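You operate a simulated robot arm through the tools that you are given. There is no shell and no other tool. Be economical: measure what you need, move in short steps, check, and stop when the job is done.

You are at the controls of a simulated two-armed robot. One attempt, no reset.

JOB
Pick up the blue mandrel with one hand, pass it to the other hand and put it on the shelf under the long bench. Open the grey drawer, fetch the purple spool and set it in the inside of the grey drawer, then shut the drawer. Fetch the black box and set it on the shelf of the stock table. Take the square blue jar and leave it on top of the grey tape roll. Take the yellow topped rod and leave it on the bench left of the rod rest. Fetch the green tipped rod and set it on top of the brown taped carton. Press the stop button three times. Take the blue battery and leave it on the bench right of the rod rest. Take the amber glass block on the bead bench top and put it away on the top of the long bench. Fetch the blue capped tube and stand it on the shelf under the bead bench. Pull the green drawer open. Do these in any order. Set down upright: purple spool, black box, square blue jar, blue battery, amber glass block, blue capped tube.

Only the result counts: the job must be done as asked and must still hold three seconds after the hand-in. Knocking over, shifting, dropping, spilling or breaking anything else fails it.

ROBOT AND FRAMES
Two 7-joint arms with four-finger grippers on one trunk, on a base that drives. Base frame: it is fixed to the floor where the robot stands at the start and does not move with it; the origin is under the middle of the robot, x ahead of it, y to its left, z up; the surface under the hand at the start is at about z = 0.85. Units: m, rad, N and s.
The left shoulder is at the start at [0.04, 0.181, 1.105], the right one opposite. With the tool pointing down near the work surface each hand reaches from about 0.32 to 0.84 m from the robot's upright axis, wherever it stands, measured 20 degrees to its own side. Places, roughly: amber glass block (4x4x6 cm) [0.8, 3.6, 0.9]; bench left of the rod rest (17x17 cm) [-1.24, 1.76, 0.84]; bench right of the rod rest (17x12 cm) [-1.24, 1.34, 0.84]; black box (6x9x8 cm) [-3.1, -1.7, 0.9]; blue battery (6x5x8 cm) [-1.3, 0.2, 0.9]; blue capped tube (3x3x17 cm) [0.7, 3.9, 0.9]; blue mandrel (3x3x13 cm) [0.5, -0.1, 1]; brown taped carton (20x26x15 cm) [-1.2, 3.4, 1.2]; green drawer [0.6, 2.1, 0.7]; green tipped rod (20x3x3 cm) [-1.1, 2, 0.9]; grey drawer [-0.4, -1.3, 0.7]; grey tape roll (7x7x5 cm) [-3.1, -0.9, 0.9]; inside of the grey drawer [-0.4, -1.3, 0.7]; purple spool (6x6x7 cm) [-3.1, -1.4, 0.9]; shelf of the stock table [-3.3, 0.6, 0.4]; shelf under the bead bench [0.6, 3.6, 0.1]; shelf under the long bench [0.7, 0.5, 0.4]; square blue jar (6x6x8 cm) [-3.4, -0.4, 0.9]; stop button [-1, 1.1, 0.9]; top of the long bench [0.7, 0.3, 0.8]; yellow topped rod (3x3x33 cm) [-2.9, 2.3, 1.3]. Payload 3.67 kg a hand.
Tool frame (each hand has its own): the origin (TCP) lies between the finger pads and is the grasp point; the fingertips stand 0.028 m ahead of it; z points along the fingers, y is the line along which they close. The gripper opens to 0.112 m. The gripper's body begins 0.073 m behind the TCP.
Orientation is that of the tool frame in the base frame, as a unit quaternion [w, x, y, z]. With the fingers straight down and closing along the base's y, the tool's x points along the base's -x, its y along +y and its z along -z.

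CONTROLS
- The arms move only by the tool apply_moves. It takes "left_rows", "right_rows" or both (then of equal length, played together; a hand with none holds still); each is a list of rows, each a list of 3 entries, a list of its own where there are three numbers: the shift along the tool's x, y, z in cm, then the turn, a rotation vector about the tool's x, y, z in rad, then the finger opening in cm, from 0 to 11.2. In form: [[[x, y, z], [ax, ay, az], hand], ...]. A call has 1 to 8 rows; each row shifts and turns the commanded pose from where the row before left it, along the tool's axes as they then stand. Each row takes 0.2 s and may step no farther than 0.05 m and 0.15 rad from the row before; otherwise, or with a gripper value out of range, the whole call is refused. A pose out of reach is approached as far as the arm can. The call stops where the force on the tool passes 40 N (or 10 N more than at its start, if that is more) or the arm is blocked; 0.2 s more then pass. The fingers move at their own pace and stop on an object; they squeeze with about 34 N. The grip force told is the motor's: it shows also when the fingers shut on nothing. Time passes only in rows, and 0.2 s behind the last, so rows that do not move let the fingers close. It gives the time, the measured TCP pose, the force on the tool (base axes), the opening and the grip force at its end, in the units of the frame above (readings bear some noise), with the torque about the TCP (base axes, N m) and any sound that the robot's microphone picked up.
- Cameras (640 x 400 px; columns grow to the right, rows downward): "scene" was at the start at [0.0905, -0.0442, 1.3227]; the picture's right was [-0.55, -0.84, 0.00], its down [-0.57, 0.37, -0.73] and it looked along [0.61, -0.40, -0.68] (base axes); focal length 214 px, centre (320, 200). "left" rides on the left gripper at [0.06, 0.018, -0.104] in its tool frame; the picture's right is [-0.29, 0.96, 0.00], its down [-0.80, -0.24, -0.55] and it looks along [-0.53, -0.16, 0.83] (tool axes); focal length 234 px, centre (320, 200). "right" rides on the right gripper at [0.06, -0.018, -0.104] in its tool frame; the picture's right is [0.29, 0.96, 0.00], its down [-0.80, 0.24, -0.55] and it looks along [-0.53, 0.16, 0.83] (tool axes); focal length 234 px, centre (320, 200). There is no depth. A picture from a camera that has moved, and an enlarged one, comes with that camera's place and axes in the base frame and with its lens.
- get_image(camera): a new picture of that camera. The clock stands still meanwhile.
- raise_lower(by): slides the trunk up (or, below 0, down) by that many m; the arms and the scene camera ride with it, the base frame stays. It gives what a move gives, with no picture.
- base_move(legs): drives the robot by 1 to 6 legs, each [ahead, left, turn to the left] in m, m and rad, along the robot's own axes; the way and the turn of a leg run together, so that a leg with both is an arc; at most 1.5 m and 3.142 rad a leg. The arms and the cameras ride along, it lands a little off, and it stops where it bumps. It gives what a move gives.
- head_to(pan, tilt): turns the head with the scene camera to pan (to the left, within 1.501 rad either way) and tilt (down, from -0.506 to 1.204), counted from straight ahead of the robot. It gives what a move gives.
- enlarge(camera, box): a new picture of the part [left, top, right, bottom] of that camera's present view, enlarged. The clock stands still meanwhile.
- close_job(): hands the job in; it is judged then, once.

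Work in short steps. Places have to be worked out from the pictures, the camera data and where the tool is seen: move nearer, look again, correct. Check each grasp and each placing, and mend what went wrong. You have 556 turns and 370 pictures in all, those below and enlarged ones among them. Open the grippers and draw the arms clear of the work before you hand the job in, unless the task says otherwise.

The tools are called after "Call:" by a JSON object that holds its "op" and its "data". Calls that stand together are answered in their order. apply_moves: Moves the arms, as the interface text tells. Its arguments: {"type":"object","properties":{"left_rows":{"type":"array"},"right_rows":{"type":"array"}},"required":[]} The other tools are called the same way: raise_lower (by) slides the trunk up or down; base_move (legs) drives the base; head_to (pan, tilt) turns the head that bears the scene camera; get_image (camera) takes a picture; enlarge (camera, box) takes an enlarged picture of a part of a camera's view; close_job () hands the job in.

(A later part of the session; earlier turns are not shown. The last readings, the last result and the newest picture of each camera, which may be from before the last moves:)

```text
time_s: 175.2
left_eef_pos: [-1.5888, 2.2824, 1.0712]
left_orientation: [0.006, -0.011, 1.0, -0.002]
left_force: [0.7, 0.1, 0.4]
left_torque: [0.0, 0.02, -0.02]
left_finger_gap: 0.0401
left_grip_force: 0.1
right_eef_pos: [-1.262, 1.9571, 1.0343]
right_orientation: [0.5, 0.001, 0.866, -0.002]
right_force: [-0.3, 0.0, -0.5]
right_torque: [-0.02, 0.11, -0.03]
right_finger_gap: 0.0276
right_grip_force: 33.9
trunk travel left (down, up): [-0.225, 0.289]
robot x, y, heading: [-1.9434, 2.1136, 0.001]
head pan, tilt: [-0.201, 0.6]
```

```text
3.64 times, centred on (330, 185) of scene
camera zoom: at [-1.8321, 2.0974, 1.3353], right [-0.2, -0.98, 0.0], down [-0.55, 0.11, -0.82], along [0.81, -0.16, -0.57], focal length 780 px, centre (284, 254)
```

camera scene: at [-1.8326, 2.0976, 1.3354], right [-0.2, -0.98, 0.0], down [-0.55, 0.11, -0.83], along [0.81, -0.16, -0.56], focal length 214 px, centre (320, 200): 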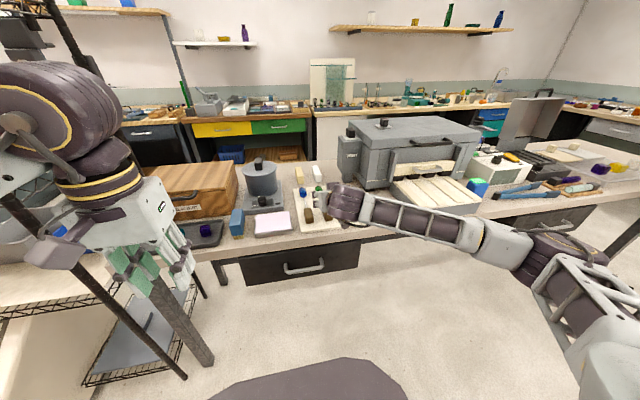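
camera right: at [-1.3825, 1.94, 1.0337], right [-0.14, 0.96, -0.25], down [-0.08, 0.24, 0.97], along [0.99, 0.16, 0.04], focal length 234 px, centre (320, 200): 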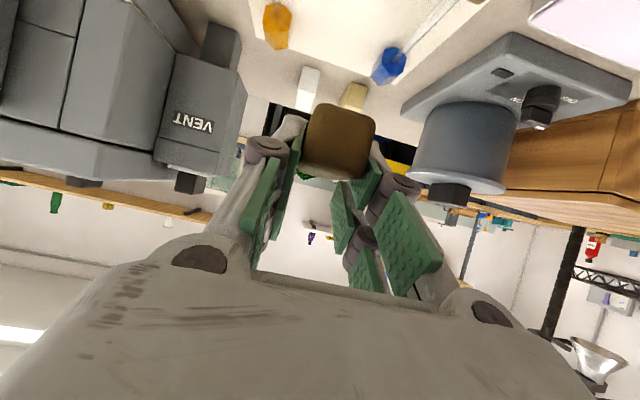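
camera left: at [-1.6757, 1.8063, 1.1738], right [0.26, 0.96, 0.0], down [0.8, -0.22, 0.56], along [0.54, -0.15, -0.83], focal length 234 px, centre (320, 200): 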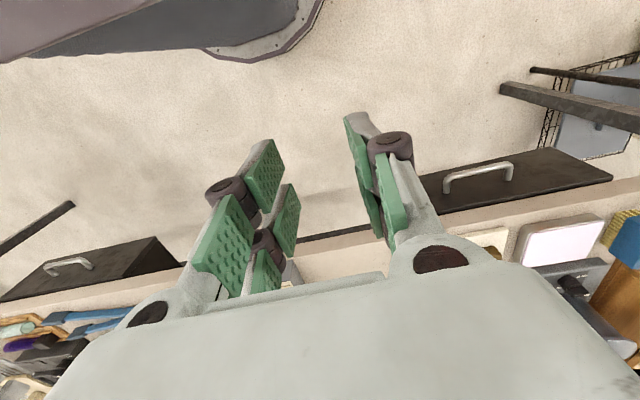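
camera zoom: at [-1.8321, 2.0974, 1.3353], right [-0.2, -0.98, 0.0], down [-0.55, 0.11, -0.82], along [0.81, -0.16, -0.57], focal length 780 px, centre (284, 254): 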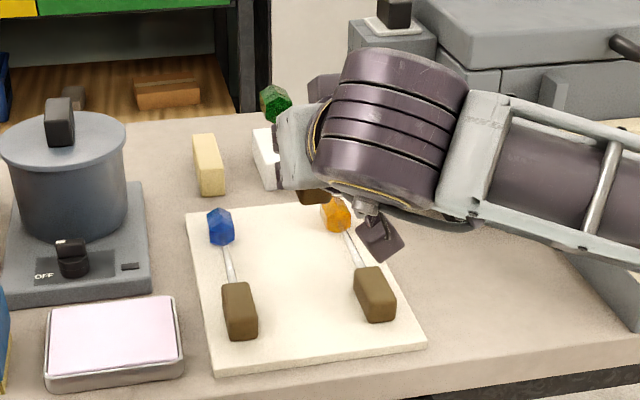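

Rod secured. I raise the trunk, back off and look left before driving toward the carton.

Call:
{"op": "raise_lower", "data": {"by": 0.27}}

Call:
{"op": "base_move", "data": {"legs": [[-0.25, 0, 0]]}}

Call:
{"op": "head_to", "data": {"pan": 1.4, "tilt": 0.6}}

Call:
{"op": "get_image", "data": {"camera": "scene"}}

```text
time_s: 177.9
left_eef_pos: [-1.5872, 2.2838, 1.3414]
left_orientation: [0.005, -0.01, 1.0, -0.002]
left_force: [0.6, -1.0, 0.3]
left_torque: [-0.01, -0.01, -0.02]
left_finger_gap: 0.0401
left_grip_force: 0.1
right_eef_pos: [-1.2616, 1.9571, 1.3029]
right_orientation: [0.499, 0.002, 0.866, -0.002]
right_force: [0.3, 0.2, -1.5]
right_torque: [0.0, 0.12, 0.02]
right_finger_gap: 0.0275
right_grip_force: 33.8
trunk travel left (down, up): [-0.495, 0.019]
robot x, y, heading: [-1.9399, 2.1138, 0.002]
head pan, tilt: [-0.201, 0.6]
```

```text
time_s: 179.7
left_eef_pos: [-1.8319, 2.2825, 1.3421]
left_orientation: [0.005, -0.009, 1.0, -0.001]
left_force: [0.1, 0.4, -0.3]
left_torque: [0.0, 0.01, 0.04]
left_finger_gap: 0.0397
left_grip_force: 0.0
right_eef_pos: [-1.5068, 1.9554, 1.3019]
right_orientation: [0.499, 0.003, 0.867, -0.002]
right_force: [-0.5, -0.4, -1.0]
right_torque: [-0.02, 0.15, -0.02]
right_finger_gap: 0.0273
right_grip_force: 34.2
trunk travel left (down, up): [-0.495, 0.019]
robot x, y, heading: [-2.1885, 2.1135, 0.001]
head pan, tilt: [-0.201, 0.6]
```

```text
time_s: 181.4
left_eef_pos: [-1.8326, 2.2826, 1.3406]
left_orientation: [0.006, -0.01, 1.0, -0.002]
left_force: [1.0, 0.0, 0.4]
left_torque: [0.0, 0.03, 0.01]
left_finger_gap: 0.04
left_grip_force: 0.1
right_eef_pos: [-1.5075, 1.9552, 1.3036]
right_orientation: [0.5, 0.003, 0.866, -0.002]
right_force: [-0.9, 0.7, -0.8]
right_torque: [0.0, 0.08, -0.03]
right_finger_gap: 0.0278
right_grip_force: 33.7
trunk travel left (down, up): [-0.495, 0.019]
robot x, y, heading: [-2.186, 2.1127, -0.004]
head pan, tilt: [1.4, 0.6]
```

```text
292 pictures are left
camera scene: at [-2.15, 2.2019, 1.6051], right [0.99, -0.17, 0.0], down [-0.1, -0.56, -0.83], along [0.14, 0.81, -0.57], focal length 214 px, centre (320, 200)
```

scene: 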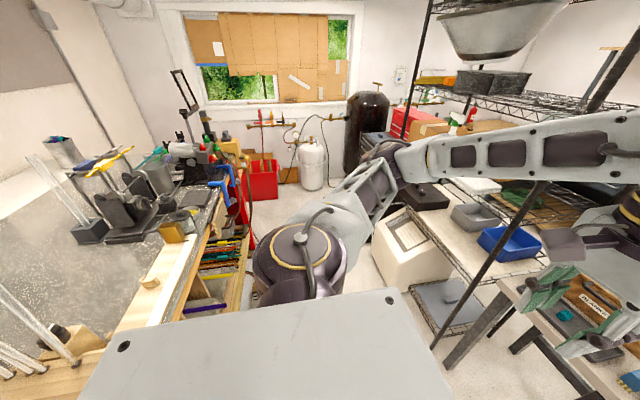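

Aisle is clear. I pull the hand in 6 cm and yaw it ~0.5 rad left (planned placing direction) before driving along the rack.

Call:
{"op": "apply_moves", "data": {"right_rows": [[[1.5, 0, -2.6], [0, 0, 0], 0], [[1.5, 0, -2.6], [0, 0, 0], 0], [[0, 0, 0], [-0.1125, 0, -0.065], 0], [[0, 0, 0], [-0.1125, 0, -0.065], 0], [[0, 0, 0], [-0.1125, 0, -0.065], 0], [[0, 0, 0], [-0.1125, 0, -0.065], 0], [[0, 0, 0], [0, 0, 0], 0]]}}

Call:
{"op": "get_image", "data": {"camera": "right"}}

```text
time_s: 183.0
left_eef_pos: [-1.8337, 2.284, 1.3418]
left_orientation: [0.005, -0.01, 1.0, -0.002]
left_force: [-0.1, 0.0, 0.4]
left_torque: [-0.02, 0.03, 0.05]
left_finger_gap: 0.0404
left_grip_force: 0.1
right_eef_pos: [-1.5692, 1.9563, 1.3034]
right_orientation: [0.483, -0.22, 0.838, 0.127]
right_force: [-0.2, -0.3, -0.3]
right_torque: [-0.05, 0.1, 0.03]
right_finger_gap: 0.0275
right_grip_force: 34.1
trunk travel left (down, up): [-0.495, 0.019]
robot x, y, heading: [-2.1884, 2.1146, 0.001]
head pan, tilt: [1.4, 0.6]
```

```text
291 pictures are left
camera right: at [-1.6655, 1.8814, 1.3029], right [-0.6, 0.76, -0.25], down [-0.19, 0.17, 0.97], along [0.78, 0.62, 0.04], focal length 234 px, centre (320, 200)
```

right: 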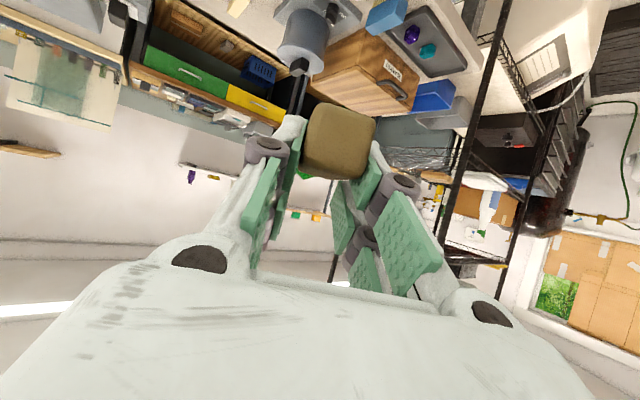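

Now drive left 1.37 m.

Call:
{"op": "base_move", "data": {"legs": [[0, 0.7, 0], [0, 0.67, 0]]}}

Call:
{"op": "head_to", "data": {"pan": 0.0, "tilt": 0.5}}

Call:
{"op": "get_image", "data": {"camera": "scene"}}

Call:
{"op": "get_image", "data": {"camera": "right"}}

```text
time_s: 188.3
left_eef_pos: [-1.8257, 3.1028, 1.3422]
left_orientation: [0.005, -0.065, 0.998, -0.001]
left_force: [0.2, 1.0, -0.5]
left_torque: [0.04, 0.02, -0.01]
left_finger_gap: 0.04
left_grip_force: 0.0
right_eef_pos: [-1.5248, 2.8065, 1.3021]
right_orientation: [0.476, -0.264, 0.825, 0.153]
right_force: [-0.6, 0.2, -0.7]
right_torque: [-0.05, 0.11, 0.02]
right_finger_gap: 0.0276
right_grip_force: 34.0
trunk travel left (down, up): [-0.495, 0.019]
robot x, y, heading: [-2.1593, 2.8926, 0.111]
head pan, tilt: [1.4, 0.6]
stopped in leg 2: the robot was blocked; the commanded pose is now the measured one
```

```text
time_s: 189.8
left_eef_pos: [-1.8241, 3.1049, 1.3406]
left_orientation: [0.005, -0.066, 0.998, -0.002]
left_force: [-0.1, 0.4, 0.1]
left_torque: [-0.05, -0.01, -0.02]
left_finger_gap: 0.0398
left_grip_force: 0.1
right_eef_pos: [-1.5229, 2.8095, 1.3022]
right_orientation: [0.474, -0.266, 0.825, 0.153]
right_force: [-0.4, 0.0, -0.4]
right_torque: [-0.08, 0.09, 0.02]
right_finger_gap: 0.0275
right_grip_force: 33.8
trunk travel left (down, up): [-0.495, 0.019]
robot x, y, heading: [-2.1556, 2.8975, 0.109]
head pan, tilt: [0.0, 0.499]
```

```text
290 pictures are left
camera scene: at [-2.0445, 2.9114, 1.6142], right [0.11, -0.99, 0.0], down [-0.48, -0.05, -0.88], along [0.87, 0.1, -0.48], focal length 214 px, centre (320, 200)
```

scene: 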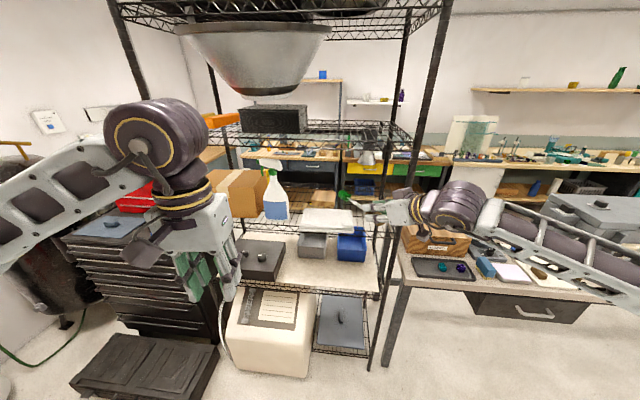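

```text
289 pictures are left
camera right: at [-1.6116, 2.7246, 1.3026], right [-0.68, 0.69, -0.25], down [-0.2, 0.15, 0.97], along [0.71, 0.7, 0.04], focal length 234 px, centre (320, 200)
```

right: 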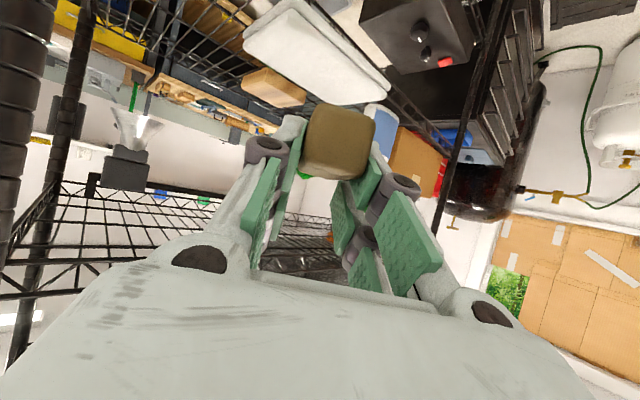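

The base's rear seems to have bumped the cart; the rod tip must also clear the spray bottle. I pull the hand in 8 cm and yaw it further left before moving on.

Call:
{"op": "apply_moves", "data": {"right_rows": [[[1.73, 2.0, -3.0], [0, 0, 0], 0], [[1.73, 2.0, -3.0], [0, 0, 0], 0], [[0, 0, 0], [-0.1125, 0, -0.065], 0], [[0, 0, 0], [-0.1125, 0, -0.065], 0], [[0, 0, 0], [-0.1125, 0, -0.065], 0], [[0, 0, 0], [-0.1125, 0, -0.065], 0], [[0, 0, 0], [0, 0, 0], 0]]}}

Call:
{"op": "head_to", "data": {"pan": 1.5, "tilt": 1.1}}

Call:
{"op": "get_image", "data": {"camera": "scene"}}

```text
time_s: 191.4
left_eef_pos: [-1.8229, 3.1051, 1.3418]
left_orientation: [0.005, -0.065, 0.998, -0.002]
left_force: [-0.1, -0.7, 0.7]
left_torque: [0.02, -0.05, 0.0]
left_finger_gap: 0.0402
left_grip_force: 0.0
right_eef_pos: [-1.6092, 2.8141, 1.3001]
right_orientation: [0.44, -0.41, 0.765, 0.23]
right_force: [-0.2, 0.2, -0.9]
right_torque: [-0.06, 0.04, -0.02]
right_finger_gap: 0.0274
right_grip_force: 34.3
right hand out of reach, approached as far as the arm can: row 5, 6
trunk travel left (down, up): [-0.495, 0.019]
robot x, y, heading: [-2.1574, 2.8984, 0.115]
head pan, tilt: [0.0, 0.499]
```

```text
time_s: 193.0
left_eef_pos: [-1.8239, 3.1052, 1.3418]
left_orientation: [0.006, -0.066, 0.998, -0.002]
left_force: [0.0, 1.3, 0.2]
left_torque: [0.02, -0.03, 0.03]
left_finger_gap: 0.04
left_grip_force: 0.1
right_eef_pos: [-1.6087, 2.8151, 1.2987]
right_orientation: [0.439, -0.41, 0.765, 0.231]
right_force: [0.3, 0.0, -0.6]
right_torque: [-0.08, 0.05, 0.0]
right_finger_gap: 0.0274
right_grip_force: 34.5
trunk travel left (down, up): [-0.495, 0.019]
robot x, y, heading: [-2.1561, 2.895, 0.111]
head pan, tilt: [1.499, 1.1]
```

```text
288 pictures are left
camera scene: at [-2.1374, 2.9639, 1.5665], right [1.0, 0.04, 0.0], down [0.04, -0.89, -0.45], along [-0.02, 0.45, -0.89], focal length 214 px, centre (320, 200)
```

scene: 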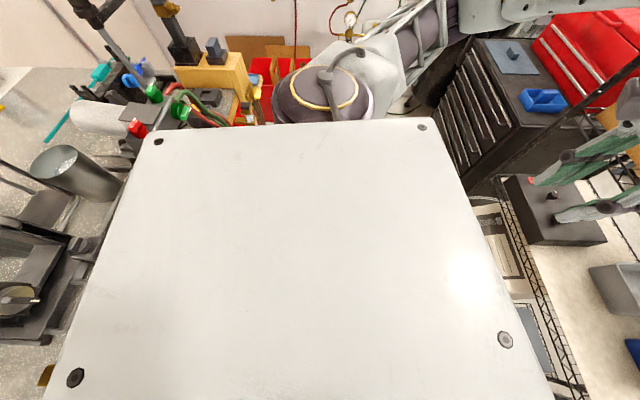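

The robot's back is close to the cart's clamps. I move forward 0.12 m first, then left in small legs.

Call:
{"op": "base_move", "data": {"legs": [[0.12, 0, -0.03], [0, 0.2, -0.03]]}}

Call:
{"op": "head_to", "data": {"pan": 0.2, "tilt": 0.5}}

Call:
{"op": "get_image", "data": {"camera": "scene"}}

Call:
{"op": "get_image", "data": {"camera": "right"}}

```text
time_s: 195.5
left_eef_pos: [-1.7069, 3.2852, 1.3423]
left_orientation: [0.005, -0.034, 0.999, 0.0]
left_force: [-0.1, -0.7, -0.3]
left_torque: [0.08, 0.02, 0.0]
left_finger_gap: 0.04
left_grip_force: 0.0
right_eef_pos: [-1.5103, 2.9799, 1.3006]
right_orientation: [0.448, -0.386, 0.776, 0.217]
right_force: [0.1, -1.1, -1.5]
right_torque: [-0.04, 0.08, 0.02]
right_finger_gap: 0.0273
right_grip_force: 34.0
trunk travel left (down, up): [-0.495, 0.019]
robot x, y, heading: [-2.0533, 3.1017, 0.052]
head pan, tilt: [1.499, 1.1]
```

```text
time_s: 196.9
left_eef_pos: [-1.7074, 3.2875, 1.3408]
left_orientation: [0.006, -0.035, 0.999, -0.002]
left_force: [-0.2, -0.3, 0.7]
left_torque: [-0.05, 0.01, -0.01]
left_finger_gap: 0.0403
left_grip_force: 0.1
right_eef_pos: [-1.5095, 2.9851, 1.3]
right_orientation: [0.448, -0.386, 0.777, 0.216]
right_force: [-0.1, 1.1, -1.0]
right_torque: [-0.08, 0.08, -0.01]
right_finger_gap: 0.0275
right_grip_force: 33.9
trunk travel left (down, up): [-0.495, 0.019]
robot x, y, heading: [-2.0511, 3.1011, 0.047]
head pan, tilt: [0.201, 0.499]
```

```text
287 pictures are left
camera scene: at [-1.9417, 3.1271, 1.6141], right [0.25, -0.97, 0.0], down [-0.46, -0.12, -0.88], along [0.85, 0.22, -0.48], focal length 214 px, centre (320, 200)
```

scene: 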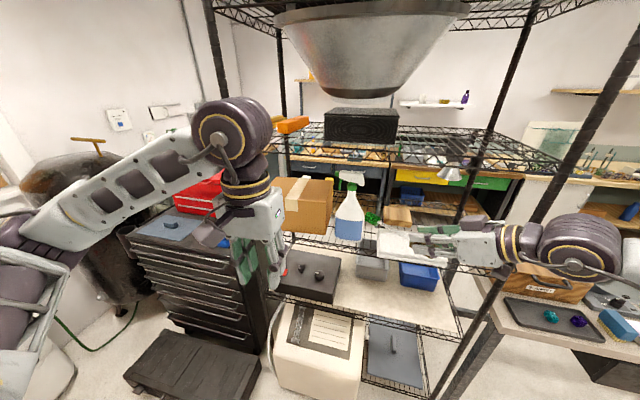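

```text
286 pictures are left
camera right: at [-1.57, 2.8781, 1.3015], right [-0.85, 0.47, -0.26], down [-0.24, 0.09, 0.97], along [0.47, 0.88, 0.03], focal length 234 px, centre (320, 200)
```

right: 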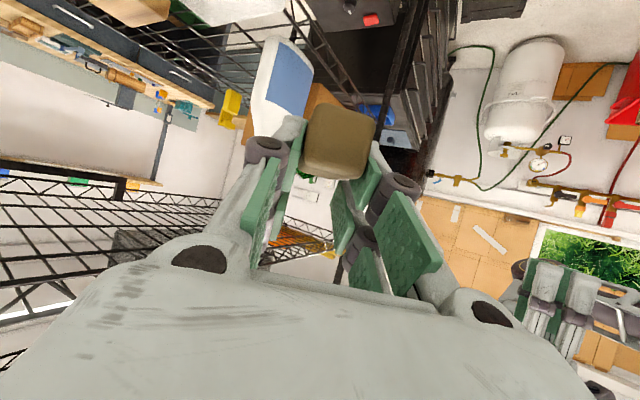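

I zoom in to locate the carton and bottle precisely.

Call:
{"op": "enlarge", "data": {"camera": "scene", "box": [240, 140, 420, 270]}}

```text
3.08 times, centred on (330, 205) of scene
camera zoom: at [-1.9417, 3.1271, 1.6141], right [0.25, -0.97, 0.0], down [-0.46, -0.12, -0.88], along [0.85, 0.22, -0.48], focal length 660 px, centre (289, 185)
```

zoom: 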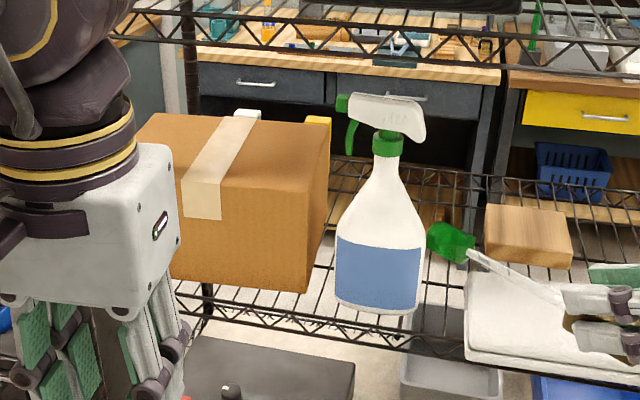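

Carton top spans about x −1.35..−1.165, y 3.265..3.50; bottle at (-1.33,3.18). I raise the rod 4 cm, then slide left past the bottle with a slight backward margin.

Call:
{"op": "apply_moves", "data": {"right_rows": [[[-1.5, 0, -0.9], [0, 0, 0], 0], [[-1.9, 0, -1.1], [0, 0, 0], 0], [[0, 0, 0], [0, 0, 0], 0]]}}

Call:
{"op": "base_move", "data": {"legs": [[-0.03, 0.0, -0.047], [0, 0.2, 0]]}}

Call:
{"op": "get_image", "data": {"camera": "scene"}}

```text
time_s: 197.7
left_eef_pos: [-1.7069, 3.2877, 1.3418]
left_orientation: [0.005, -0.034, 0.999, -0.002]
left_force: [-0.3, -0.4, -0.2]
left_torque: [0.03, 0.04, 0.01]
left_finger_gap: 0.04
left_grip_force: 0.2
right_eef_pos: [-1.5091, 2.9863, 1.3399]
right_orientation: [0.448, -0.385, 0.777, 0.216]
right_force: [0.9, -0.7, -0.8]
right_torque: [-0.08, 0.06, -0.05]
right_finger_gap: 0.0277
right_grip_force: 33.8
trunk travel left (down, up): [-0.495, 0.019]
robot x, y, heading: [-2.0451, 3.1047, 0.044]
head pan, tilt: [0.201, 0.499]
```

```text
time_s: 199.8
left_eef_pos: [-1.7262, 3.4707, 1.3428]
left_orientation: [0.005, -0.009, 1.0, -0.001]
left_force: [-0.3, 0.2, 0.1]
left_torque: [0.05, 0.01, 0.0]
left_finger_gap: 0.0401
left_grip_force: 0.1
right_eef_pos: [-1.545, 3.1582, 1.3386]
right_orientation: [0.453, -0.366, 0.787, 0.206]
right_force: [-0.5, -0.8, -0.6]
right_torque: [-0.06, 0.07, 0.04]
right_finger_gap: 0.0275
right_grip_force: 33.3
trunk travel left (down, up): [-0.495, 0.019]
robot x, y, heading: [-2.0786, 3.3076, 0.0]
head pan, tilt: [0.201, 0.499]
```

```text
284 pictures are left
camera scene: at [-1.9696, 3.3199, 1.6141], right [0.2, -0.98, 0.0], down [-0.47, -0.09, -0.88], along [0.86, 0.18, -0.48], focal length 214 px, centre (320, 200)
```

scene: 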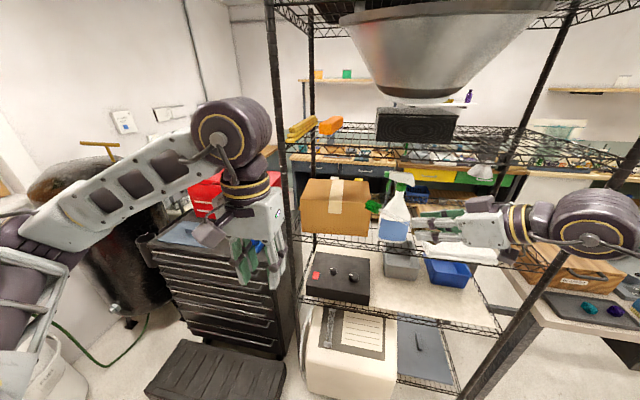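

Call:
{"op": "base_move", "data": {"legs": [[0, 0.19, 0]]}}

Call:
{"op": "get_image", "data": {"camera": "scene"}}

Call:
{"op": "get_image", "data": {"camera": "right"}}

```text
time_s: 201.4
left_eef_pos: [-1.7283, 3.6567, 1.3411]
left_orientation: [0.005, -0.006, 1.0, -0.001]
left_force: [0.7, -0.8, -0.1]
left_torque: [0.02, 0.02, 0.0]
left_finger_gap: 0.04
left_grip_force: 0.1
right_eef_pos: [-1.547, 3.3434, 1.3377]
right_orientation: [0.454, -0.363, 0.788, 0.204]
right_force: [-0.5, 0.1, -1.7]
right_torque: [-0.08, 0.04, 0.02]
right_finger_gap: 0.0273
right_grip_force: 34.0
trunk travel left (down, up): [-0.495, 0.019]
robot x, y, heading: [-2.0816, 3.4933, -0.005]
head pan, tilt: [0.201, 0.499]
```

```text
283 pictures are left
camera scene: at [-1.9709, 3.5074, 1.6142], right [0.19, -0.98, 0.0], down [-0.47, -0.09, -0.88], along [0.86, 0.17, -0.48], focal length 214 px, centre (320, 200)
```

scene: 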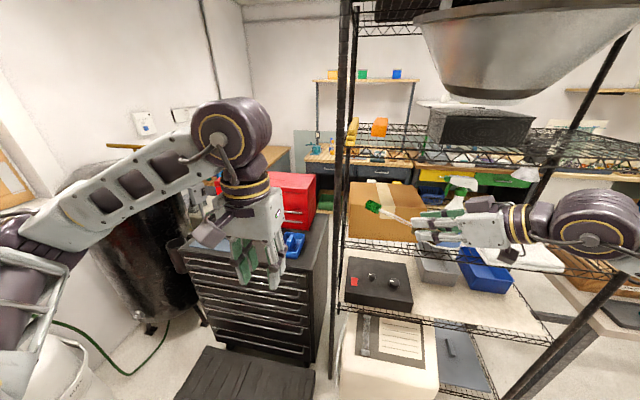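

```text
282 pictures are left
camera right: at [-1.6126, 3.2405, 1.34], right [-0.82, 0.51, -0.26], down [-0.24, 0.1, 0.97], along [0.52, 0.85, 0.04], focal length 234 px, centre (320, 200)
```

right: 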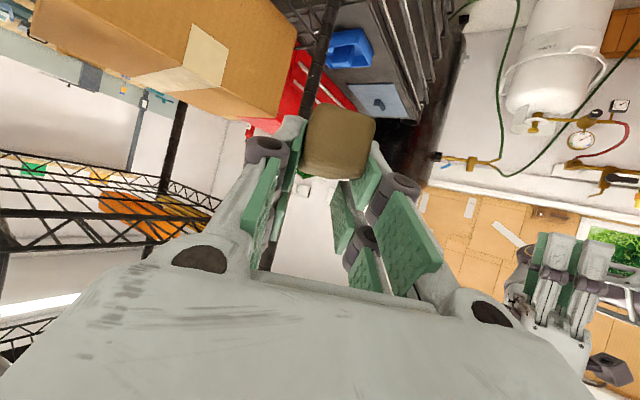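

I yaw the hand back by 0.55 rad so the rod points mainly into the rack, above carton height.

Call:
{"op": "apply_moves", "data": {"right_rows": [[[0, 0, 0], [0.119, 0, 0.069], 0], [[0, 0, 0], [0.119, 0, 0.069], 0], [[0, 0, 0], [0.119, 0, 0.069], 0], [[0, 0, 0], [0.119, 0, 0.069], 0], [[0, 0, 0], [0, 0, 0], 0]]}}

Call:
{"op": "base_move", "data": {"legs": [[0.1, 0, 0]]}}

Call:
{"op": "get_image", "data": {"camera": "scene"}}

```text
time_s: 202.6
left_eef_pos: [-1.7284, 3.6578, 1.3418]
left_orientation: [0.005, -0.006, 1.0, -0.002]
left_force: [0.8, -0.2, 0.9]
left_torque: [0.04, -0.01, 0.01]
left_finger_gap: 0.0398
left_grip_force: 0.1
right_eef_pos: [-1.5466, 3.3456, 1.3405]
right_orientation: [0.495, -0.134, 0.856, 0.071]
right_force: [-0.3, 0.7, -1.5]
right_torque: [0.0, 0.09, 0.01]
right_finger_gap: 0.0274
right_grip_force: 34.1
trunk travel left (down, up): [-0.495, 0.019]
robot x, y, heading: [-2.0788, 3.4924, -0.006]
head pan, tilt: [0.201, 0.499]
```

```text
time_s: 203.7
left_eef_pos: [-1.6315, 3.6594, 1.3418]
left_orientation: [0.007, -0.006, 1.0, -0.002]
left_force: [0.7, 0.3, 0.4]
left_torque: [-0.01, -0.03, 0.03]
left_finger_gap: 0.04
left_grip_force: 0.1
right_eef_pos: [-1.4496, 3.3461, 1.3419]
right_orientation: [0.496, -0.137, 0.855, 0.072]
right_force: [0.0, 0.3, -0.7]
right_torque: [-0.01, 0.13, 0.0]
right_finger_gap: 0.0271
right_grip_force: 33.5
trunk travel left (down, up): [-0.495, 0.019]
robot x, y, heading: [-1.9836, 3.4932, -0.009]
head pan, tilt: [0.201, 0.499]
```

```text
281 pictures are left
camera scene: at [-1.8745, 3.5108, 1.6145], right [0.19, -0.98, 0.0], down [-0.47, -0.09, -0.88], along [0.86, 0.17, -0.48], focal length 214 px, centre (320, 200)
```

scene: 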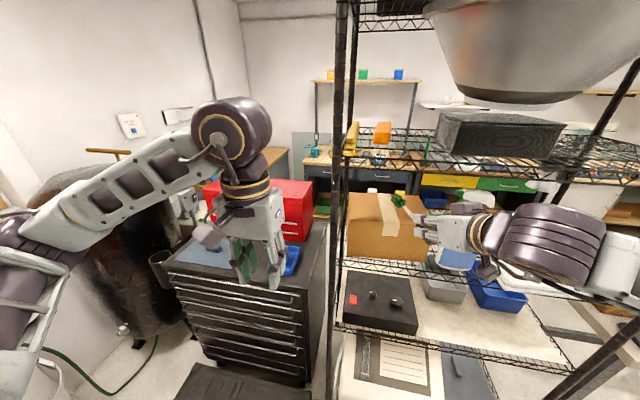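

Call:
{"op": "enlarge", "data": {"camera": "scene", "box": [330, 130, 530, 280]}}

Call:
{"op": "get_image", "data": {"camera": "right"}}

```text
2.67 times, centred on (430, 205) of scene
camera zoom: at [-1.8745, 3.5108, 1.6145], right [0.19, -0.98, 0.0], down [-0.47, -0.09, -0.88], along [0.86, 0.17, -0.48], focal length 572 px, centre (27, 187)
```

zoom: 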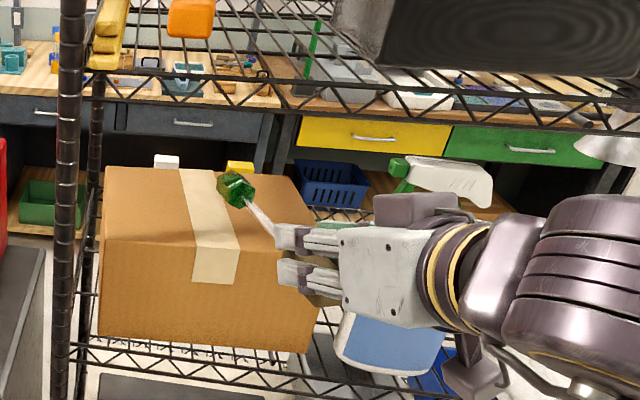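

```text
279 pictures are left
camera right: at [-1.5594, 3.2924, 1.341], right [-0.43, 0.87, -0.26], down [-0.16, 0.21, 0.96], along [0.89, 0.45, 0.04], focal length 234 px, centre (320, 200)
```

right: 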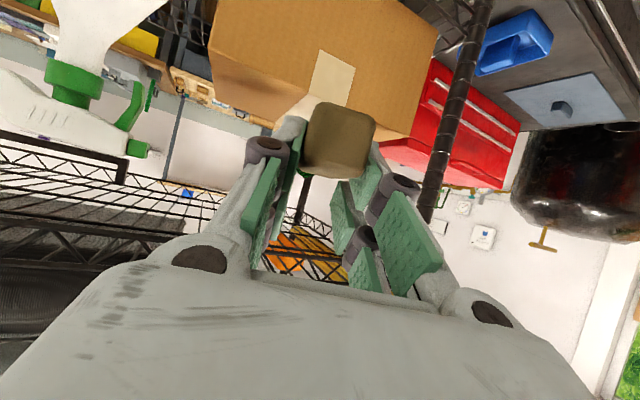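

Carton top refined: centre ≈(-1.267,3.405). I move the hand in by 13 cm and 3.7 cm left.

Call:
{"op": "apply_moves", "data": {"right_rows": [[[-2.27, -0.17, 3.97], [0, 0, 0], 0], [[-2.27, -0.17, 3.97], [0, 0, 0], 0], [[-2.27, -0.17, 3.97], [0, 0, 0], 0], [[0, 0, 0], [0, 0, 0], 0]]}}

Call:
{"op": "enlarge", "data": {"camera": "scene", "box": [330, 130, 530, 280]}}

Call:
{"op": "get_image", "data": {"camera": "right"}}

```text
time_s: 204.7
left_eef_pos: [-1.6301, 3.6573, 1.3414]
left_orientation: [0.006, -0.006, 1.0, -0.002]
left_force: [-1.0, 0.0, -0.5]
left_torque: [0.01, 0.0, -0.04]
left_finger_gap: 0.0399
left_grip_force: 0.1
right_eef_pos: [-1.3138, 3.3874, 1.3395]
right_orientation: [0.495, -0.136, 0.855, 0.072]
right_force: [-0.3, 0.1, -0.9]
right_torque: [0.0, 0.07, 0.0]
right_finger_gap: 0.0274
right_grip_force: 33.9
trunk travel left (down, up): [-0.495, 0.019]
robot x, y, heading: [-1.979, 3.4912, -0.003]
head pan, tilt: [0.201, 0.499]
```

```text
2.67 times, centred on (430, 205) of scene
camera zoom: at [-1.8729, 3.5104, 1.6143], right [0.19, -0.98, 0.0], down [-0.47, -0.09, -0.88], along [0.86, 0.17, -0.48], focal length 572 px, centre (27, 187)
```

zoom: 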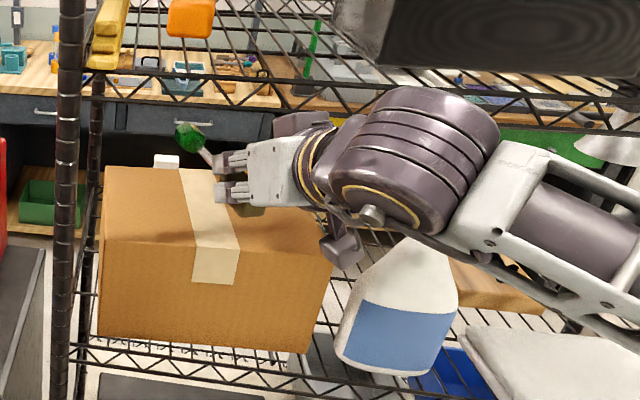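

```text
277 pictures are left
camera right: at [-1.4231, 3.3328, 1.3396], right [-0.43, 0.86, -0.26], down [-0.15, 0.21, 0.96], along [0.89, 0.45, 0.04], focal length 234 px, centre (320, 200)
```

right: 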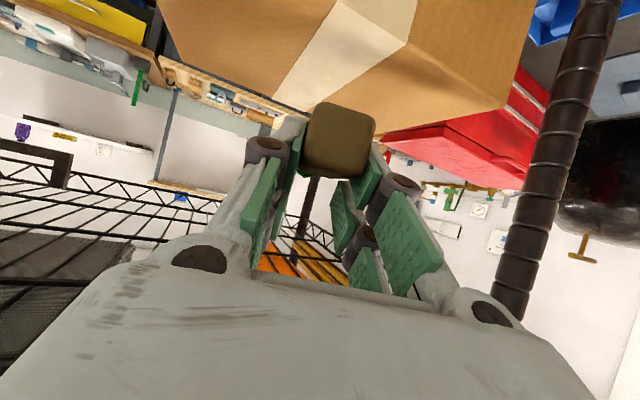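

Positioned well. I lower toward the carton top in small steps.

Call:
{"op": "apply_moves", "data": {"right_rows": [[[1.0, 0, 0.58], [0, 0, 0], 0], [[0.87, 0, 0.5], [0, 0, 0], 0], [[0.43, 0, 0.25], [0, 0, 0], 0], [[0, 0, 0], [0, 0, 0], 0]]}}

Call:
{"op": "enlarge", "data": {"camera": "scene", "box": [340, 150, 460, 240]}}

```text
time_s: 205.7
left_eef_pos: [-1.6291, 3.6581, 1.3406]
left_orientation: [0.004, -0.006, 1.0, -0.003]
left_force: [-0.9, -0.7, -0.2]
left_torque: [-0.01, 0.02, 0.02]
left_finger_gap: 0.0401
left_grip_force: 0.1
right_eef_pos: [-1.3136, 3.3843, 1.3124]
right_orientation: [0.494, -0.136, 0.856, 0.072]
right_force: [0.1, 0.0, -1.1]
right_torque: [-0.04, 0.1, -0.01]
right_finger_gap: 0.0275
right_grip_force: 34.0
trunk travel left (down, up): [-0.495, 0.019]
robot x, y, heading: [-1.9818, 3.4918, -0.007]
head pan, tilt: [0.201, 0.499]
```

```text
4.44 times, centred on (400, 195) of scene
camera zoom: at [-1.8706, 3.5112, 1.6141], right [0.19, -0.98, 0.0], down [-0.47, -0.09, -0.88], along [0.86, 0.17, -0.48], focal length 953 px, centre (-36, 222)
```

zoom: 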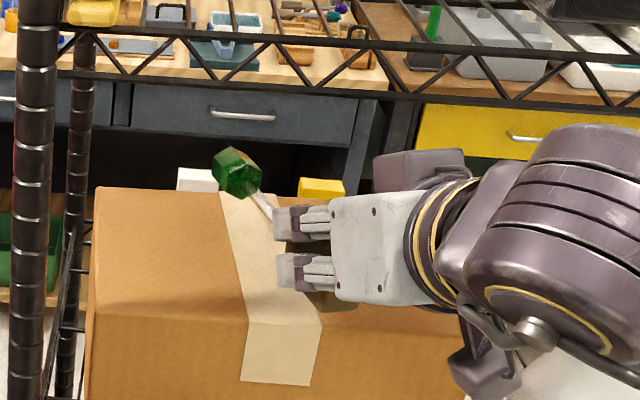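

Call:
{"op": "apply_moves", "data": {"right_rows": [[[0.35, 0, 0.2], [0, 0, 0], 0], [[0.35, 0, 0.2], [0, 0, 0], 0], [[0.35, 0, 0.2], [0, 0, 0], 0], [[0, 0, 0], [0, 0, 0], 0]]}}

```text
time_s: 206.7
left_eef_pos: [-1.6283, 3.6584, 1.3413]
left_orientation: [0.004, -0.006, 1.0, -0.003]
left_force: [-0.6, -0.6, -0.8]
left_torque: [-0.02, 0.01, 0.01]
left_finger_gap: 0.04
left_grip_force: 0.0
right_eef_pos: [-1.3138, 3.3852, 1.3003]
right_orientation: [0.495, -0.137, 0.855, 0.073]
right_force: [-0.9, -0.3, 0.0]
right_torque: [-0.02, 0.09, -0.01]
right_finger_gap: 0.0279
right_grip_force: 34.0
trunk travel left (down, up): [-0.495, 0.019]
robot x, y, heading: [-1.9821, 3.4888, -0.001]
head pan, tilt: [0.201, 0.499]
```

Call:
{"op": "apply_moves", "data": {"right_rows": [[[0.35, 0, 0.2], [0, 0, 0], 0], [[0.35, 0, 0.2], [0, 0, 0], 0], [[0.35, 0, 0.2], [0, 0, 0], 0], [[0, 0, 0], [0, 0, 0], 0]]}}

Call:
{"op": "enlarge", "data": {"camera": "scene", "box": [340, 150, 460, 240]}}

Call:
{"op": "get_image", "data": {"camera": "right"}}

```text
time_s: 207.7
left_eef_pos: [-1.6285, 3.6594, 1.3413]
left_orientation: [0.005, -0.006, 1.0, -0.003]
left_force: [-0.3, -0.1, -0.7]
left_torque: [0.04, -0.01, -0.03]
left_finger_gap: 0.0399
left_grip_force: 0.1
right_eef_pos: [-1.3136, 3.3829, 1.2875]
right_orientation: [0.494, -0.137, 0.856, 0.072]
right_force: [0.6, -0.3, -0.8]
right_torque: [-0.04, 0.09, -0.01]
right_finger_gap: 0.0272
right_grip_force: 34.0
trunk travel left (down, up): [-0.495, 0.019]
robot x, y, heading: [-1.9837, 3.4931, -0.002]
head pan, tilt: [0.201, 0.499]
```

```text
4.44 times, centred on (400, 195) of scene
camera zoom: at [-1.8714, 3.5109, 1.6142], right [0.19, -0.98, 0.0], down [-0.47, -0.09, -0.88], along [0.86, 0.17, -0.48], focal length 953 px, centre (-36, 222)
```

zoom: 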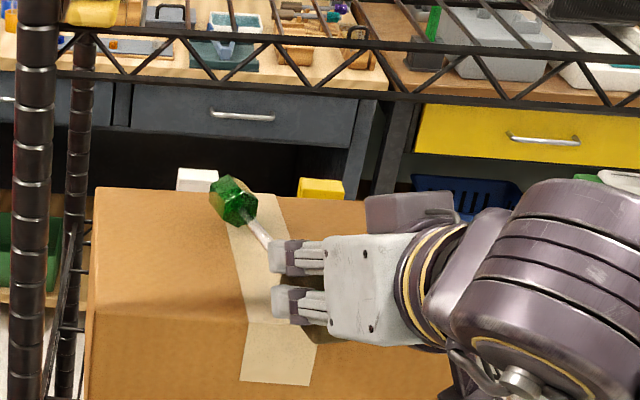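

```text
274 pictures are left
camera right: at [-1.4237, 3.329, 1.2877], right [-0.43, 0.87, -0.26], down [-0.15, 0.21, 0.96], along [0.89, 0.45, 0.04], focal length 234 px, centre (320, 200)
```

right: 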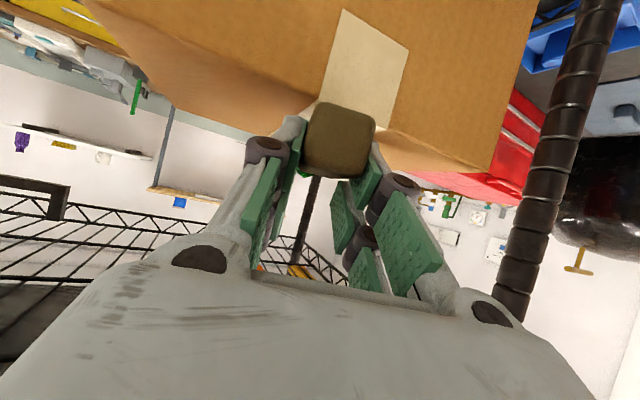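

Nearly there; I continue until contact.

Call:
{"op": "apply_moves", "data": {"right_rows": [[[0.26, 0, 0.15], [0, 0, 0], 0], [[0.26, 0, 0.15], [0, 0, 0], 0], [[0.26, 0, 0.15], [0, 0, 0], 0], [[0, 0, 0], [0, 0, 0], 0]]}}

```text
time_s: 208.7
left_eef_pos: [-1.6295, 3.6588, 1.3426]
left_orientation: [0.005, -0.006, 1.0, -0.003]
left_force: [-0.6, -0.2, 0.3]
left_torque: [0.01, 0.01, 0.01]
left_finger_gap: 0.0399
left_grip_force: 0.0
right_eef_pos: [-1.3137, 3.3839, 1.2789]
right_orientation: [0.495, -0.137, 0.855, 0.073]
right_force: [-0.6, -0.4, -0.8]
right_torque: [-0.06, 0.09, 0.01]
right_finger_gap: 0.0273
right_grip_force: 34.1
trunk travel left (down, up): [-0.495, 0.019]
robot x, y, heading: [-1.979, 3.4944, -0.005]
head pan, tilt: [0.201, 0.499]
```

Call:
{"op": "apply_moves", "data": {"right_rows": [[[0.26, 0, 0.15], [0, 0, 0], 0], [[0.26, 0, 0.15], [0, 0, 0], 0], [[0.26, 0, 0.15], [0, 0, 0], 0], [[0.26, 0, 0.15], [0, 0, 0], 0], [[0, 0, 0], [0, 0, 0], 0]]}}

Call:
{"op": "get_image", "data": {"camera": "right"}}

```text
time_s: 209.9
left_eef_pos: [-1.632, 3.6589, 1.3428]
left_orientation: [0.006, -0.006, 1.0, -0.003]
left_force: [0.6, -0.1, -0.2]
left_torque: [0.01, 0.0, 0.0]
left_finger_gap: 0.0401
left_grip_force: 0.0
right_eef_pos: [-1.3156, 3.3832, 1.2756]
right_orientation: [0.501, -0.136, 0.852, 0.073]
right_force: [7.2, -0.6, 38.3]
right_torque: [0.5, -0.87, -0.09]
right_finger_gap: 0.027
right_grip_force: 34.4
trunk travel left (down, up): [-0.495, 0.019]
robot x, y, heading: [-1.9782, 3.4899, -0.005]
head pan, tilt: [0.201, 0.499]
```

```text
273 pictures are left
camera right: at [-1.4254, 3.329, 1.2741], right [-0.42, 0.87, -0.26], down [-0.17, 0.21, 0.96], along [0.89, 0.45, 0.05], focal length 234 px, centre (320, 200)
```

right: 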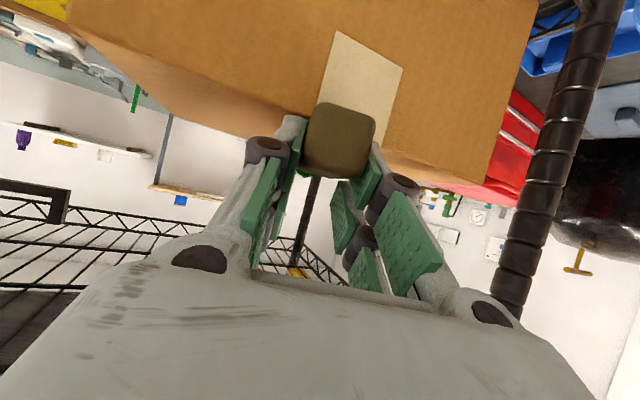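

Contact. I ease up 3 mm and open the fingers a little to let the rod rest.

Call:
{"op": "apply_moves", "data": {"right_rows": [[[-0.3, 0, -0.17], [0, 0, 0], 0], [[0, 0, 0], [0, 0, 0], 3], [[0, 0, 0], [0, 0, 0], 4.5], [[0, 0, 0], [0, 0, 0], 5], [[0, 0, 0], [0, 0, 0], 5]]}}

Call:
{"op": "enlarge", "data": {"camera": "scene", "box": [340, 150, 460, 240]}}

Call:
{"op": "get_image", "data": {"camera": "right"}}

```text
time_s: 211.1
left_eef_pos: [-1.6285, 3.6592, 1.3415]
left_orientation: [0.004, -0.006, 1.0, -0.002]
left_force: [-0.7, -0.8, 0.0]
left_torque: [0.0, 0.01, -0.03]
left_finger_gap: 0.04
left_grip_force: 0.0
right_eef_pos: [-1.3156, 3.3822, 1.2709]
right_orientation: [0.494, -0.137, 0.855, 0.073]
right_force: [-3.6, -0.6, 1.1]
right_torque: [-0.02, 0.08, -0.1]
right_finger_gap: 0.0508
right_grip_force: 0.0
trunk travel left (down, up): [-0.495, 0.019]
robot x, y, heading: [-1.9841, 3.4923, -0.005]
head pan, tilt: [0.201, 0.499]
```

```text
4.44 times, centred on (400, 195) of scene
camera zoom: at [-1.8722, 3.5111, 1.6142], right [0.19, -0.98, 0.0], down [-0.47, -0.09, -0.88], along [0.86, 0.17, -0.48], focal length 953 px, centre (-36, 222)
```

zoom: 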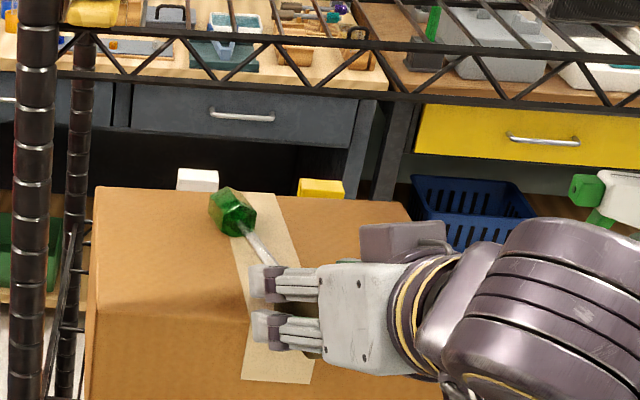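

```text
271 pictures are left
camera right: at [-1.4261, 3.3292, 1.2709], right [-0.43, 0.86, -0.26], down [-0.15, 0.21, 0.96], along [0.89, 0.45, 0.04], focal length 234 px, centre (320, 200)
```

right: 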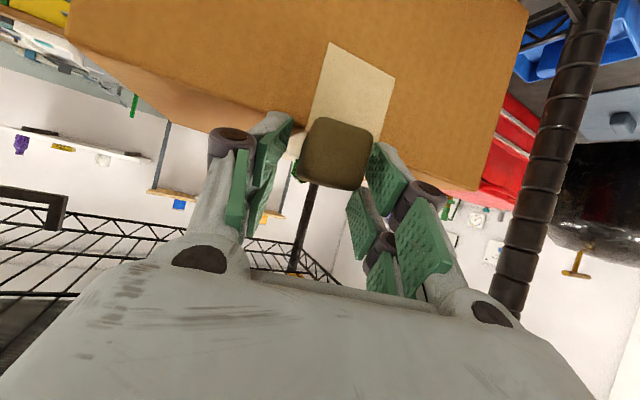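

The rod rests on the carton. I withdraw backward and slightly up.

Call:
{"op": "apply_moves", "data": {"right_rows": [[[0, 0, -2], [0, 0, 0], 5], [[0.5, 0, -3], [0, 0, 0], 5], [[2.0, 0, -3.5], [0, 0, 0], 5], [[2.0, 0, -3.5], [0, 0, 0], 5], [[2.0, 0, -3.5], [0, 0, 0], 5]]}}

Call:
{"op": "enlarge", "data": {"camera": "scene", "box": [330, 140, 510, 280]}}

```text
time_s: 212.3
left_eef_pos: [-1.6301, 3.6587, 1.3424]
left_orientation: [0.006, -0.007, 1.0, -0.003]
left_force: [-1.3, -0.1, -0.1]
left_torque: [-0.04, -0.06, 0.0]
left_finger_gap: 0.0399
left_grip_force: 0.1
right_eef_pos: [-1.4693, 3.3328, 1.2942]
right_orientation: [0.495, -0.137, 0.855, 0.073]
right_force: [-0.2, -0.3, -0.2]
right_torque: [0.0, 0.01, 0.01]
right_finger_gap: 0.05
right_grip_force: 0.0
right hand out of reach, approached as far as the arm can: row 5
trunk travel left (down, up): [-0.495, 0.019]
robot x, y, heading: [-1.9821, 3.4926, -0.004]
head pan, tilt: [0.201, 0.499]
```

```text
2.86 times, centred on (420, 210) of scene
camera zoom: at [-1.8737, 3.5104, 1.6144], right [0.19, -0.98, 0.0], down [-0.47, -0.09, -0.88], along [0.86, 0.17, -0.48], focal length 613 px, centre (34, 171)
```

zoom: 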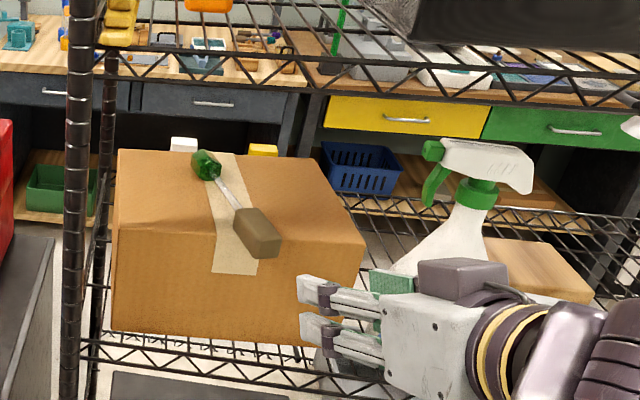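

The rod lies on the carton. I back away and return the right hand to pointing down.

Call:
{"op": "base_move", "data": {"legs": [[-0.1, 0, 0]]}}

Call:
{"op": "apply_moves", "data": {"right_rows": [[[0, 0, 0], [0.0192, 0.13, 0.036], 5], [[0, 0, 0], [0.0192, 0.13, 0.036], 5], [[0, 0, 0], [0.0192, 0.13, 0.036], 5], [[0, 0, 0], [0.0192, 0.13, 0.036], 5], [[0, 0, 0], [0.0192, 0.13, 0.036], 5], [[0, 0, 0], [0.0192, 0.13, 0.036], 5], [[0, 0, 0], [0.0192, 0.13, 0.036], 5], [[0, 0, 0], [0.0192, 0.13, 0.036], 5]]}}

Call:
{"op": "apply_moves", "data": {"right_rows": [[[3, -2, 0], [0, 0, 0], 5], [[3, -2, 0], [0, 0, 0], 5], [[3, -2, 0], [0, 0, 0], 5]]}}

Call:
{"op": "head_to", "data": {"pan": -1.4, "tilt": 0.6}}

Call:
{"op": "get_image", "data": {"camera": "scene"}}

```text
time_s: 213.5
left_eef_pos: [-1.7281, 3.6605, 1.3411]
left_orientation: [0.004, -0.006, 1.0, -0.003]
left_force: [0.3, -0.1, 0.5]
left_torque: [0.0, 0.05, 0.0]
left_finger_gap: 0.0398
left_grip_force: 0.0
right_eef_pos: [-1.5637, 3.3335, 1.2932]
right_orientation: [0.494, -0.138, 0.856, 0.074]
right_force: [-0.7, 0.4, -0.1]
right_torque: [0.05, -0.02, 0.02]
right_finger_gap: 0.0498
right_grip_force: 0.0
trunk travel left (down, up): [-0.495, 0.019]
robot x, y, heading: [-2.0819, 3.4954, -0.002]
head pan, tilt: [0.201, 0.499]
```

```text
time_s: 215.3
left_eef_pos: [-1.7281, 3.6604, 1.3417]
left_orientation: [0.004, -0.006, 1.0, -0.003]
left_force: [-0.5, 0.4, 0.0]
left_torque: [-0.03, 0.02, 0.0]
left_finger_gap: 0.0399
left_grip_force: 0.2
right_eef_pos: [-1.5652, 3.335, 1.294]
right_orientation: [-0.003, 0.0, 1.0, -0.001]
right_force: [1.2, 0.3, 0.1]
right_torque: [-0.01, 0.01, -0.01]
right_finger_gap: 0.0499
right_grip_force: 0.1
trunk travel left (down, up): [-0.495, 0.019]
robot x, y, heading: [-2.0794, 3.4913, -0.009]
head pan, tilt: [0.201, 0.499]
```

```text
time_s: 216.1
left_eef_pos: [-1.7314, 3.659, 1.3419]
left_orientation: [0.004, -0.007, 1.0, -0.002]
left_force: [-0.3, -0.8, 0.2]
left_torque: [0.02, -0.04, 0.01]
left_finger_gap: 0.04
left_grip_force: 0.0
right_eef_pos: [-1.6576, 3.2727, 1.2929]
right_orientation: [-0.001, 0.0, 1.0, -0.001]
right_force: [-0.1, 0.2, 0.6]
right_torque: [0.02, -0.02, 0.02]
right_finger_gap: 0.05
right_grip_force: 0.1
trunk travel left (down, up): [-0.495, 0.019]
robot x, y, heading: [-2.0825, 3.4973, -0.005]
head pan, tilt: [0.201, 0.499]
```

```text
time_s: 217.8
left_eef_pos: [-1.7286, 3.6601, 1.3407]
left_orientation: [0.005, -0.006, 1.0, -0.001]
left_force: [-0.2, -0.6, 0.1]
left_torque: [-0.02, -0.01, 0.01]
left_finger_gap: 0.0403
left_grip_force: 0.1
right_eef_pos: [-1.6574, 3.2745, 1.293]
right_orientation: [-0.001, 0.0, 1.0, -0.001]
right_force: [0.1, -0.4, -0.4]
right_torque: [0.03, 0.0, 0.01]
right_finger_gap: 0.0499
right_grip_force: 0.1
trunk travel left (down, up): [-0.495, 0.019]
robot x, y, heading: [-2.0843, 3.4921, -0.005]
head pan, tilt: [-1.4, 0.6]
```

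```text
269 pictures are left
camera scene: at [-2.0466, 3.4065, 1.6051], right [-0.99, -0.17, 0.0], down [-0.09, 0.56, -0.83], along [0.14, -0.81, -0.56], focal length 214 px, centre (320, 200)
```

scene: 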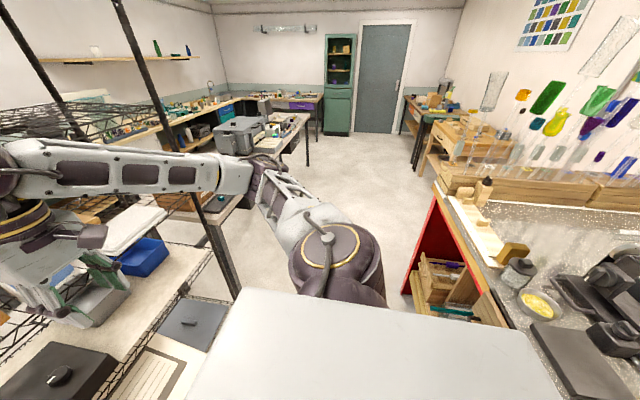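

The yellow-topped rod stands on the cart across the aisle. I drive right (−y) to y≈2.3, then turn around to face −x.

Call:
{"op": "base_move", "data": {"legs": [[0.05, -0.6, 0], [0, -0.6, 0], [0, 0, -1.57]]}}

Call:
{"op": "head_to", "data": {"pan": -1.0, "tilt": 0.4}}

Call:
{"op": "get_image", "data": {"camera": "scene"}}

```text
time_s: 228.4
left_eef_pos: [-1.871, 1.9635, 1.3421]
left_orientation: [0.003, 0.7, 0.714, -0.005]
left_force: [0.2, 0.5, 0.0]
left_torque: [0.01, -0.03, -0.02]
left_finger_gap: 0.04
left_grip_force: 0.0
right_eef_pos: [-2.2575, 1.8873, 1.2929]
right_orientation: [-0.001, 0.705, 0.709, 0.0]
right_force: [0.0, -1.0, -0.2]
right_torque: [0.01, 0.03, -0.02]
right_finger_gap: 0.0497
right_grip_force: 0.0
trunk travel left (down, up): [-0.495, 0.019]
robot x, y, heading: [-2.0384, 2.3162, -1.568]
head pan, tilt: [-1.4, 0.6]
```

```text
time_s: 229.3
left_eef_pos: [-1.8714, 1.9629, 1.3406]
left_orientation: [0.002, 0.7, 0.714, -0.005]
left_force: [-0.1, 0.3, 0.3]
left_torque: [0.0, 0.0, 0.0]
left_finger_gap: 0.0399
left_grip_force: 0.1
right_eef_pos: [-2.257, 1.8886, 1.2918]
right_orientation: [-0.001, 0.705, 0.709, 0.0]
right_force: [0.1, 0.3, -0.1]
right_torque: [-0.03, 0.04, -0.03]
right_finger_gap: 0.0501
right_grip_force: 0.0
trunk travel left (down, up): [-0.495, 0.019]
robot x, y, heading: [-2.038, 2.3167, -1.57]
head pan, tilt: [-1.0, 0.4]
```

```text
268 pictures are left
camera scene: at [-2.1182, 2.2461, 1.6233], right [-0.54, 0.84, 0.0], down [0.33, 0.21, -0.92], along [-0.77, -0.5, -0.39], focal length 214 px, centre (320, 200)
```

scene: 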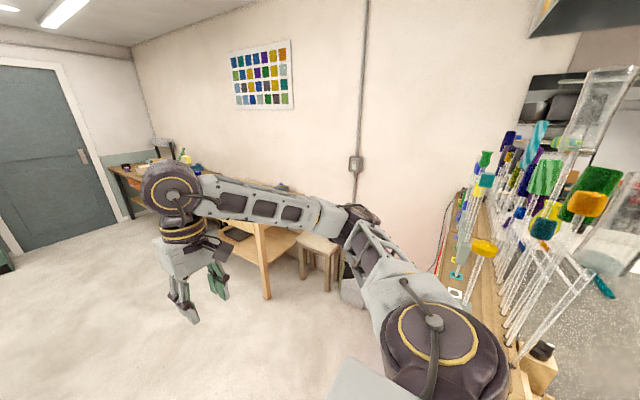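

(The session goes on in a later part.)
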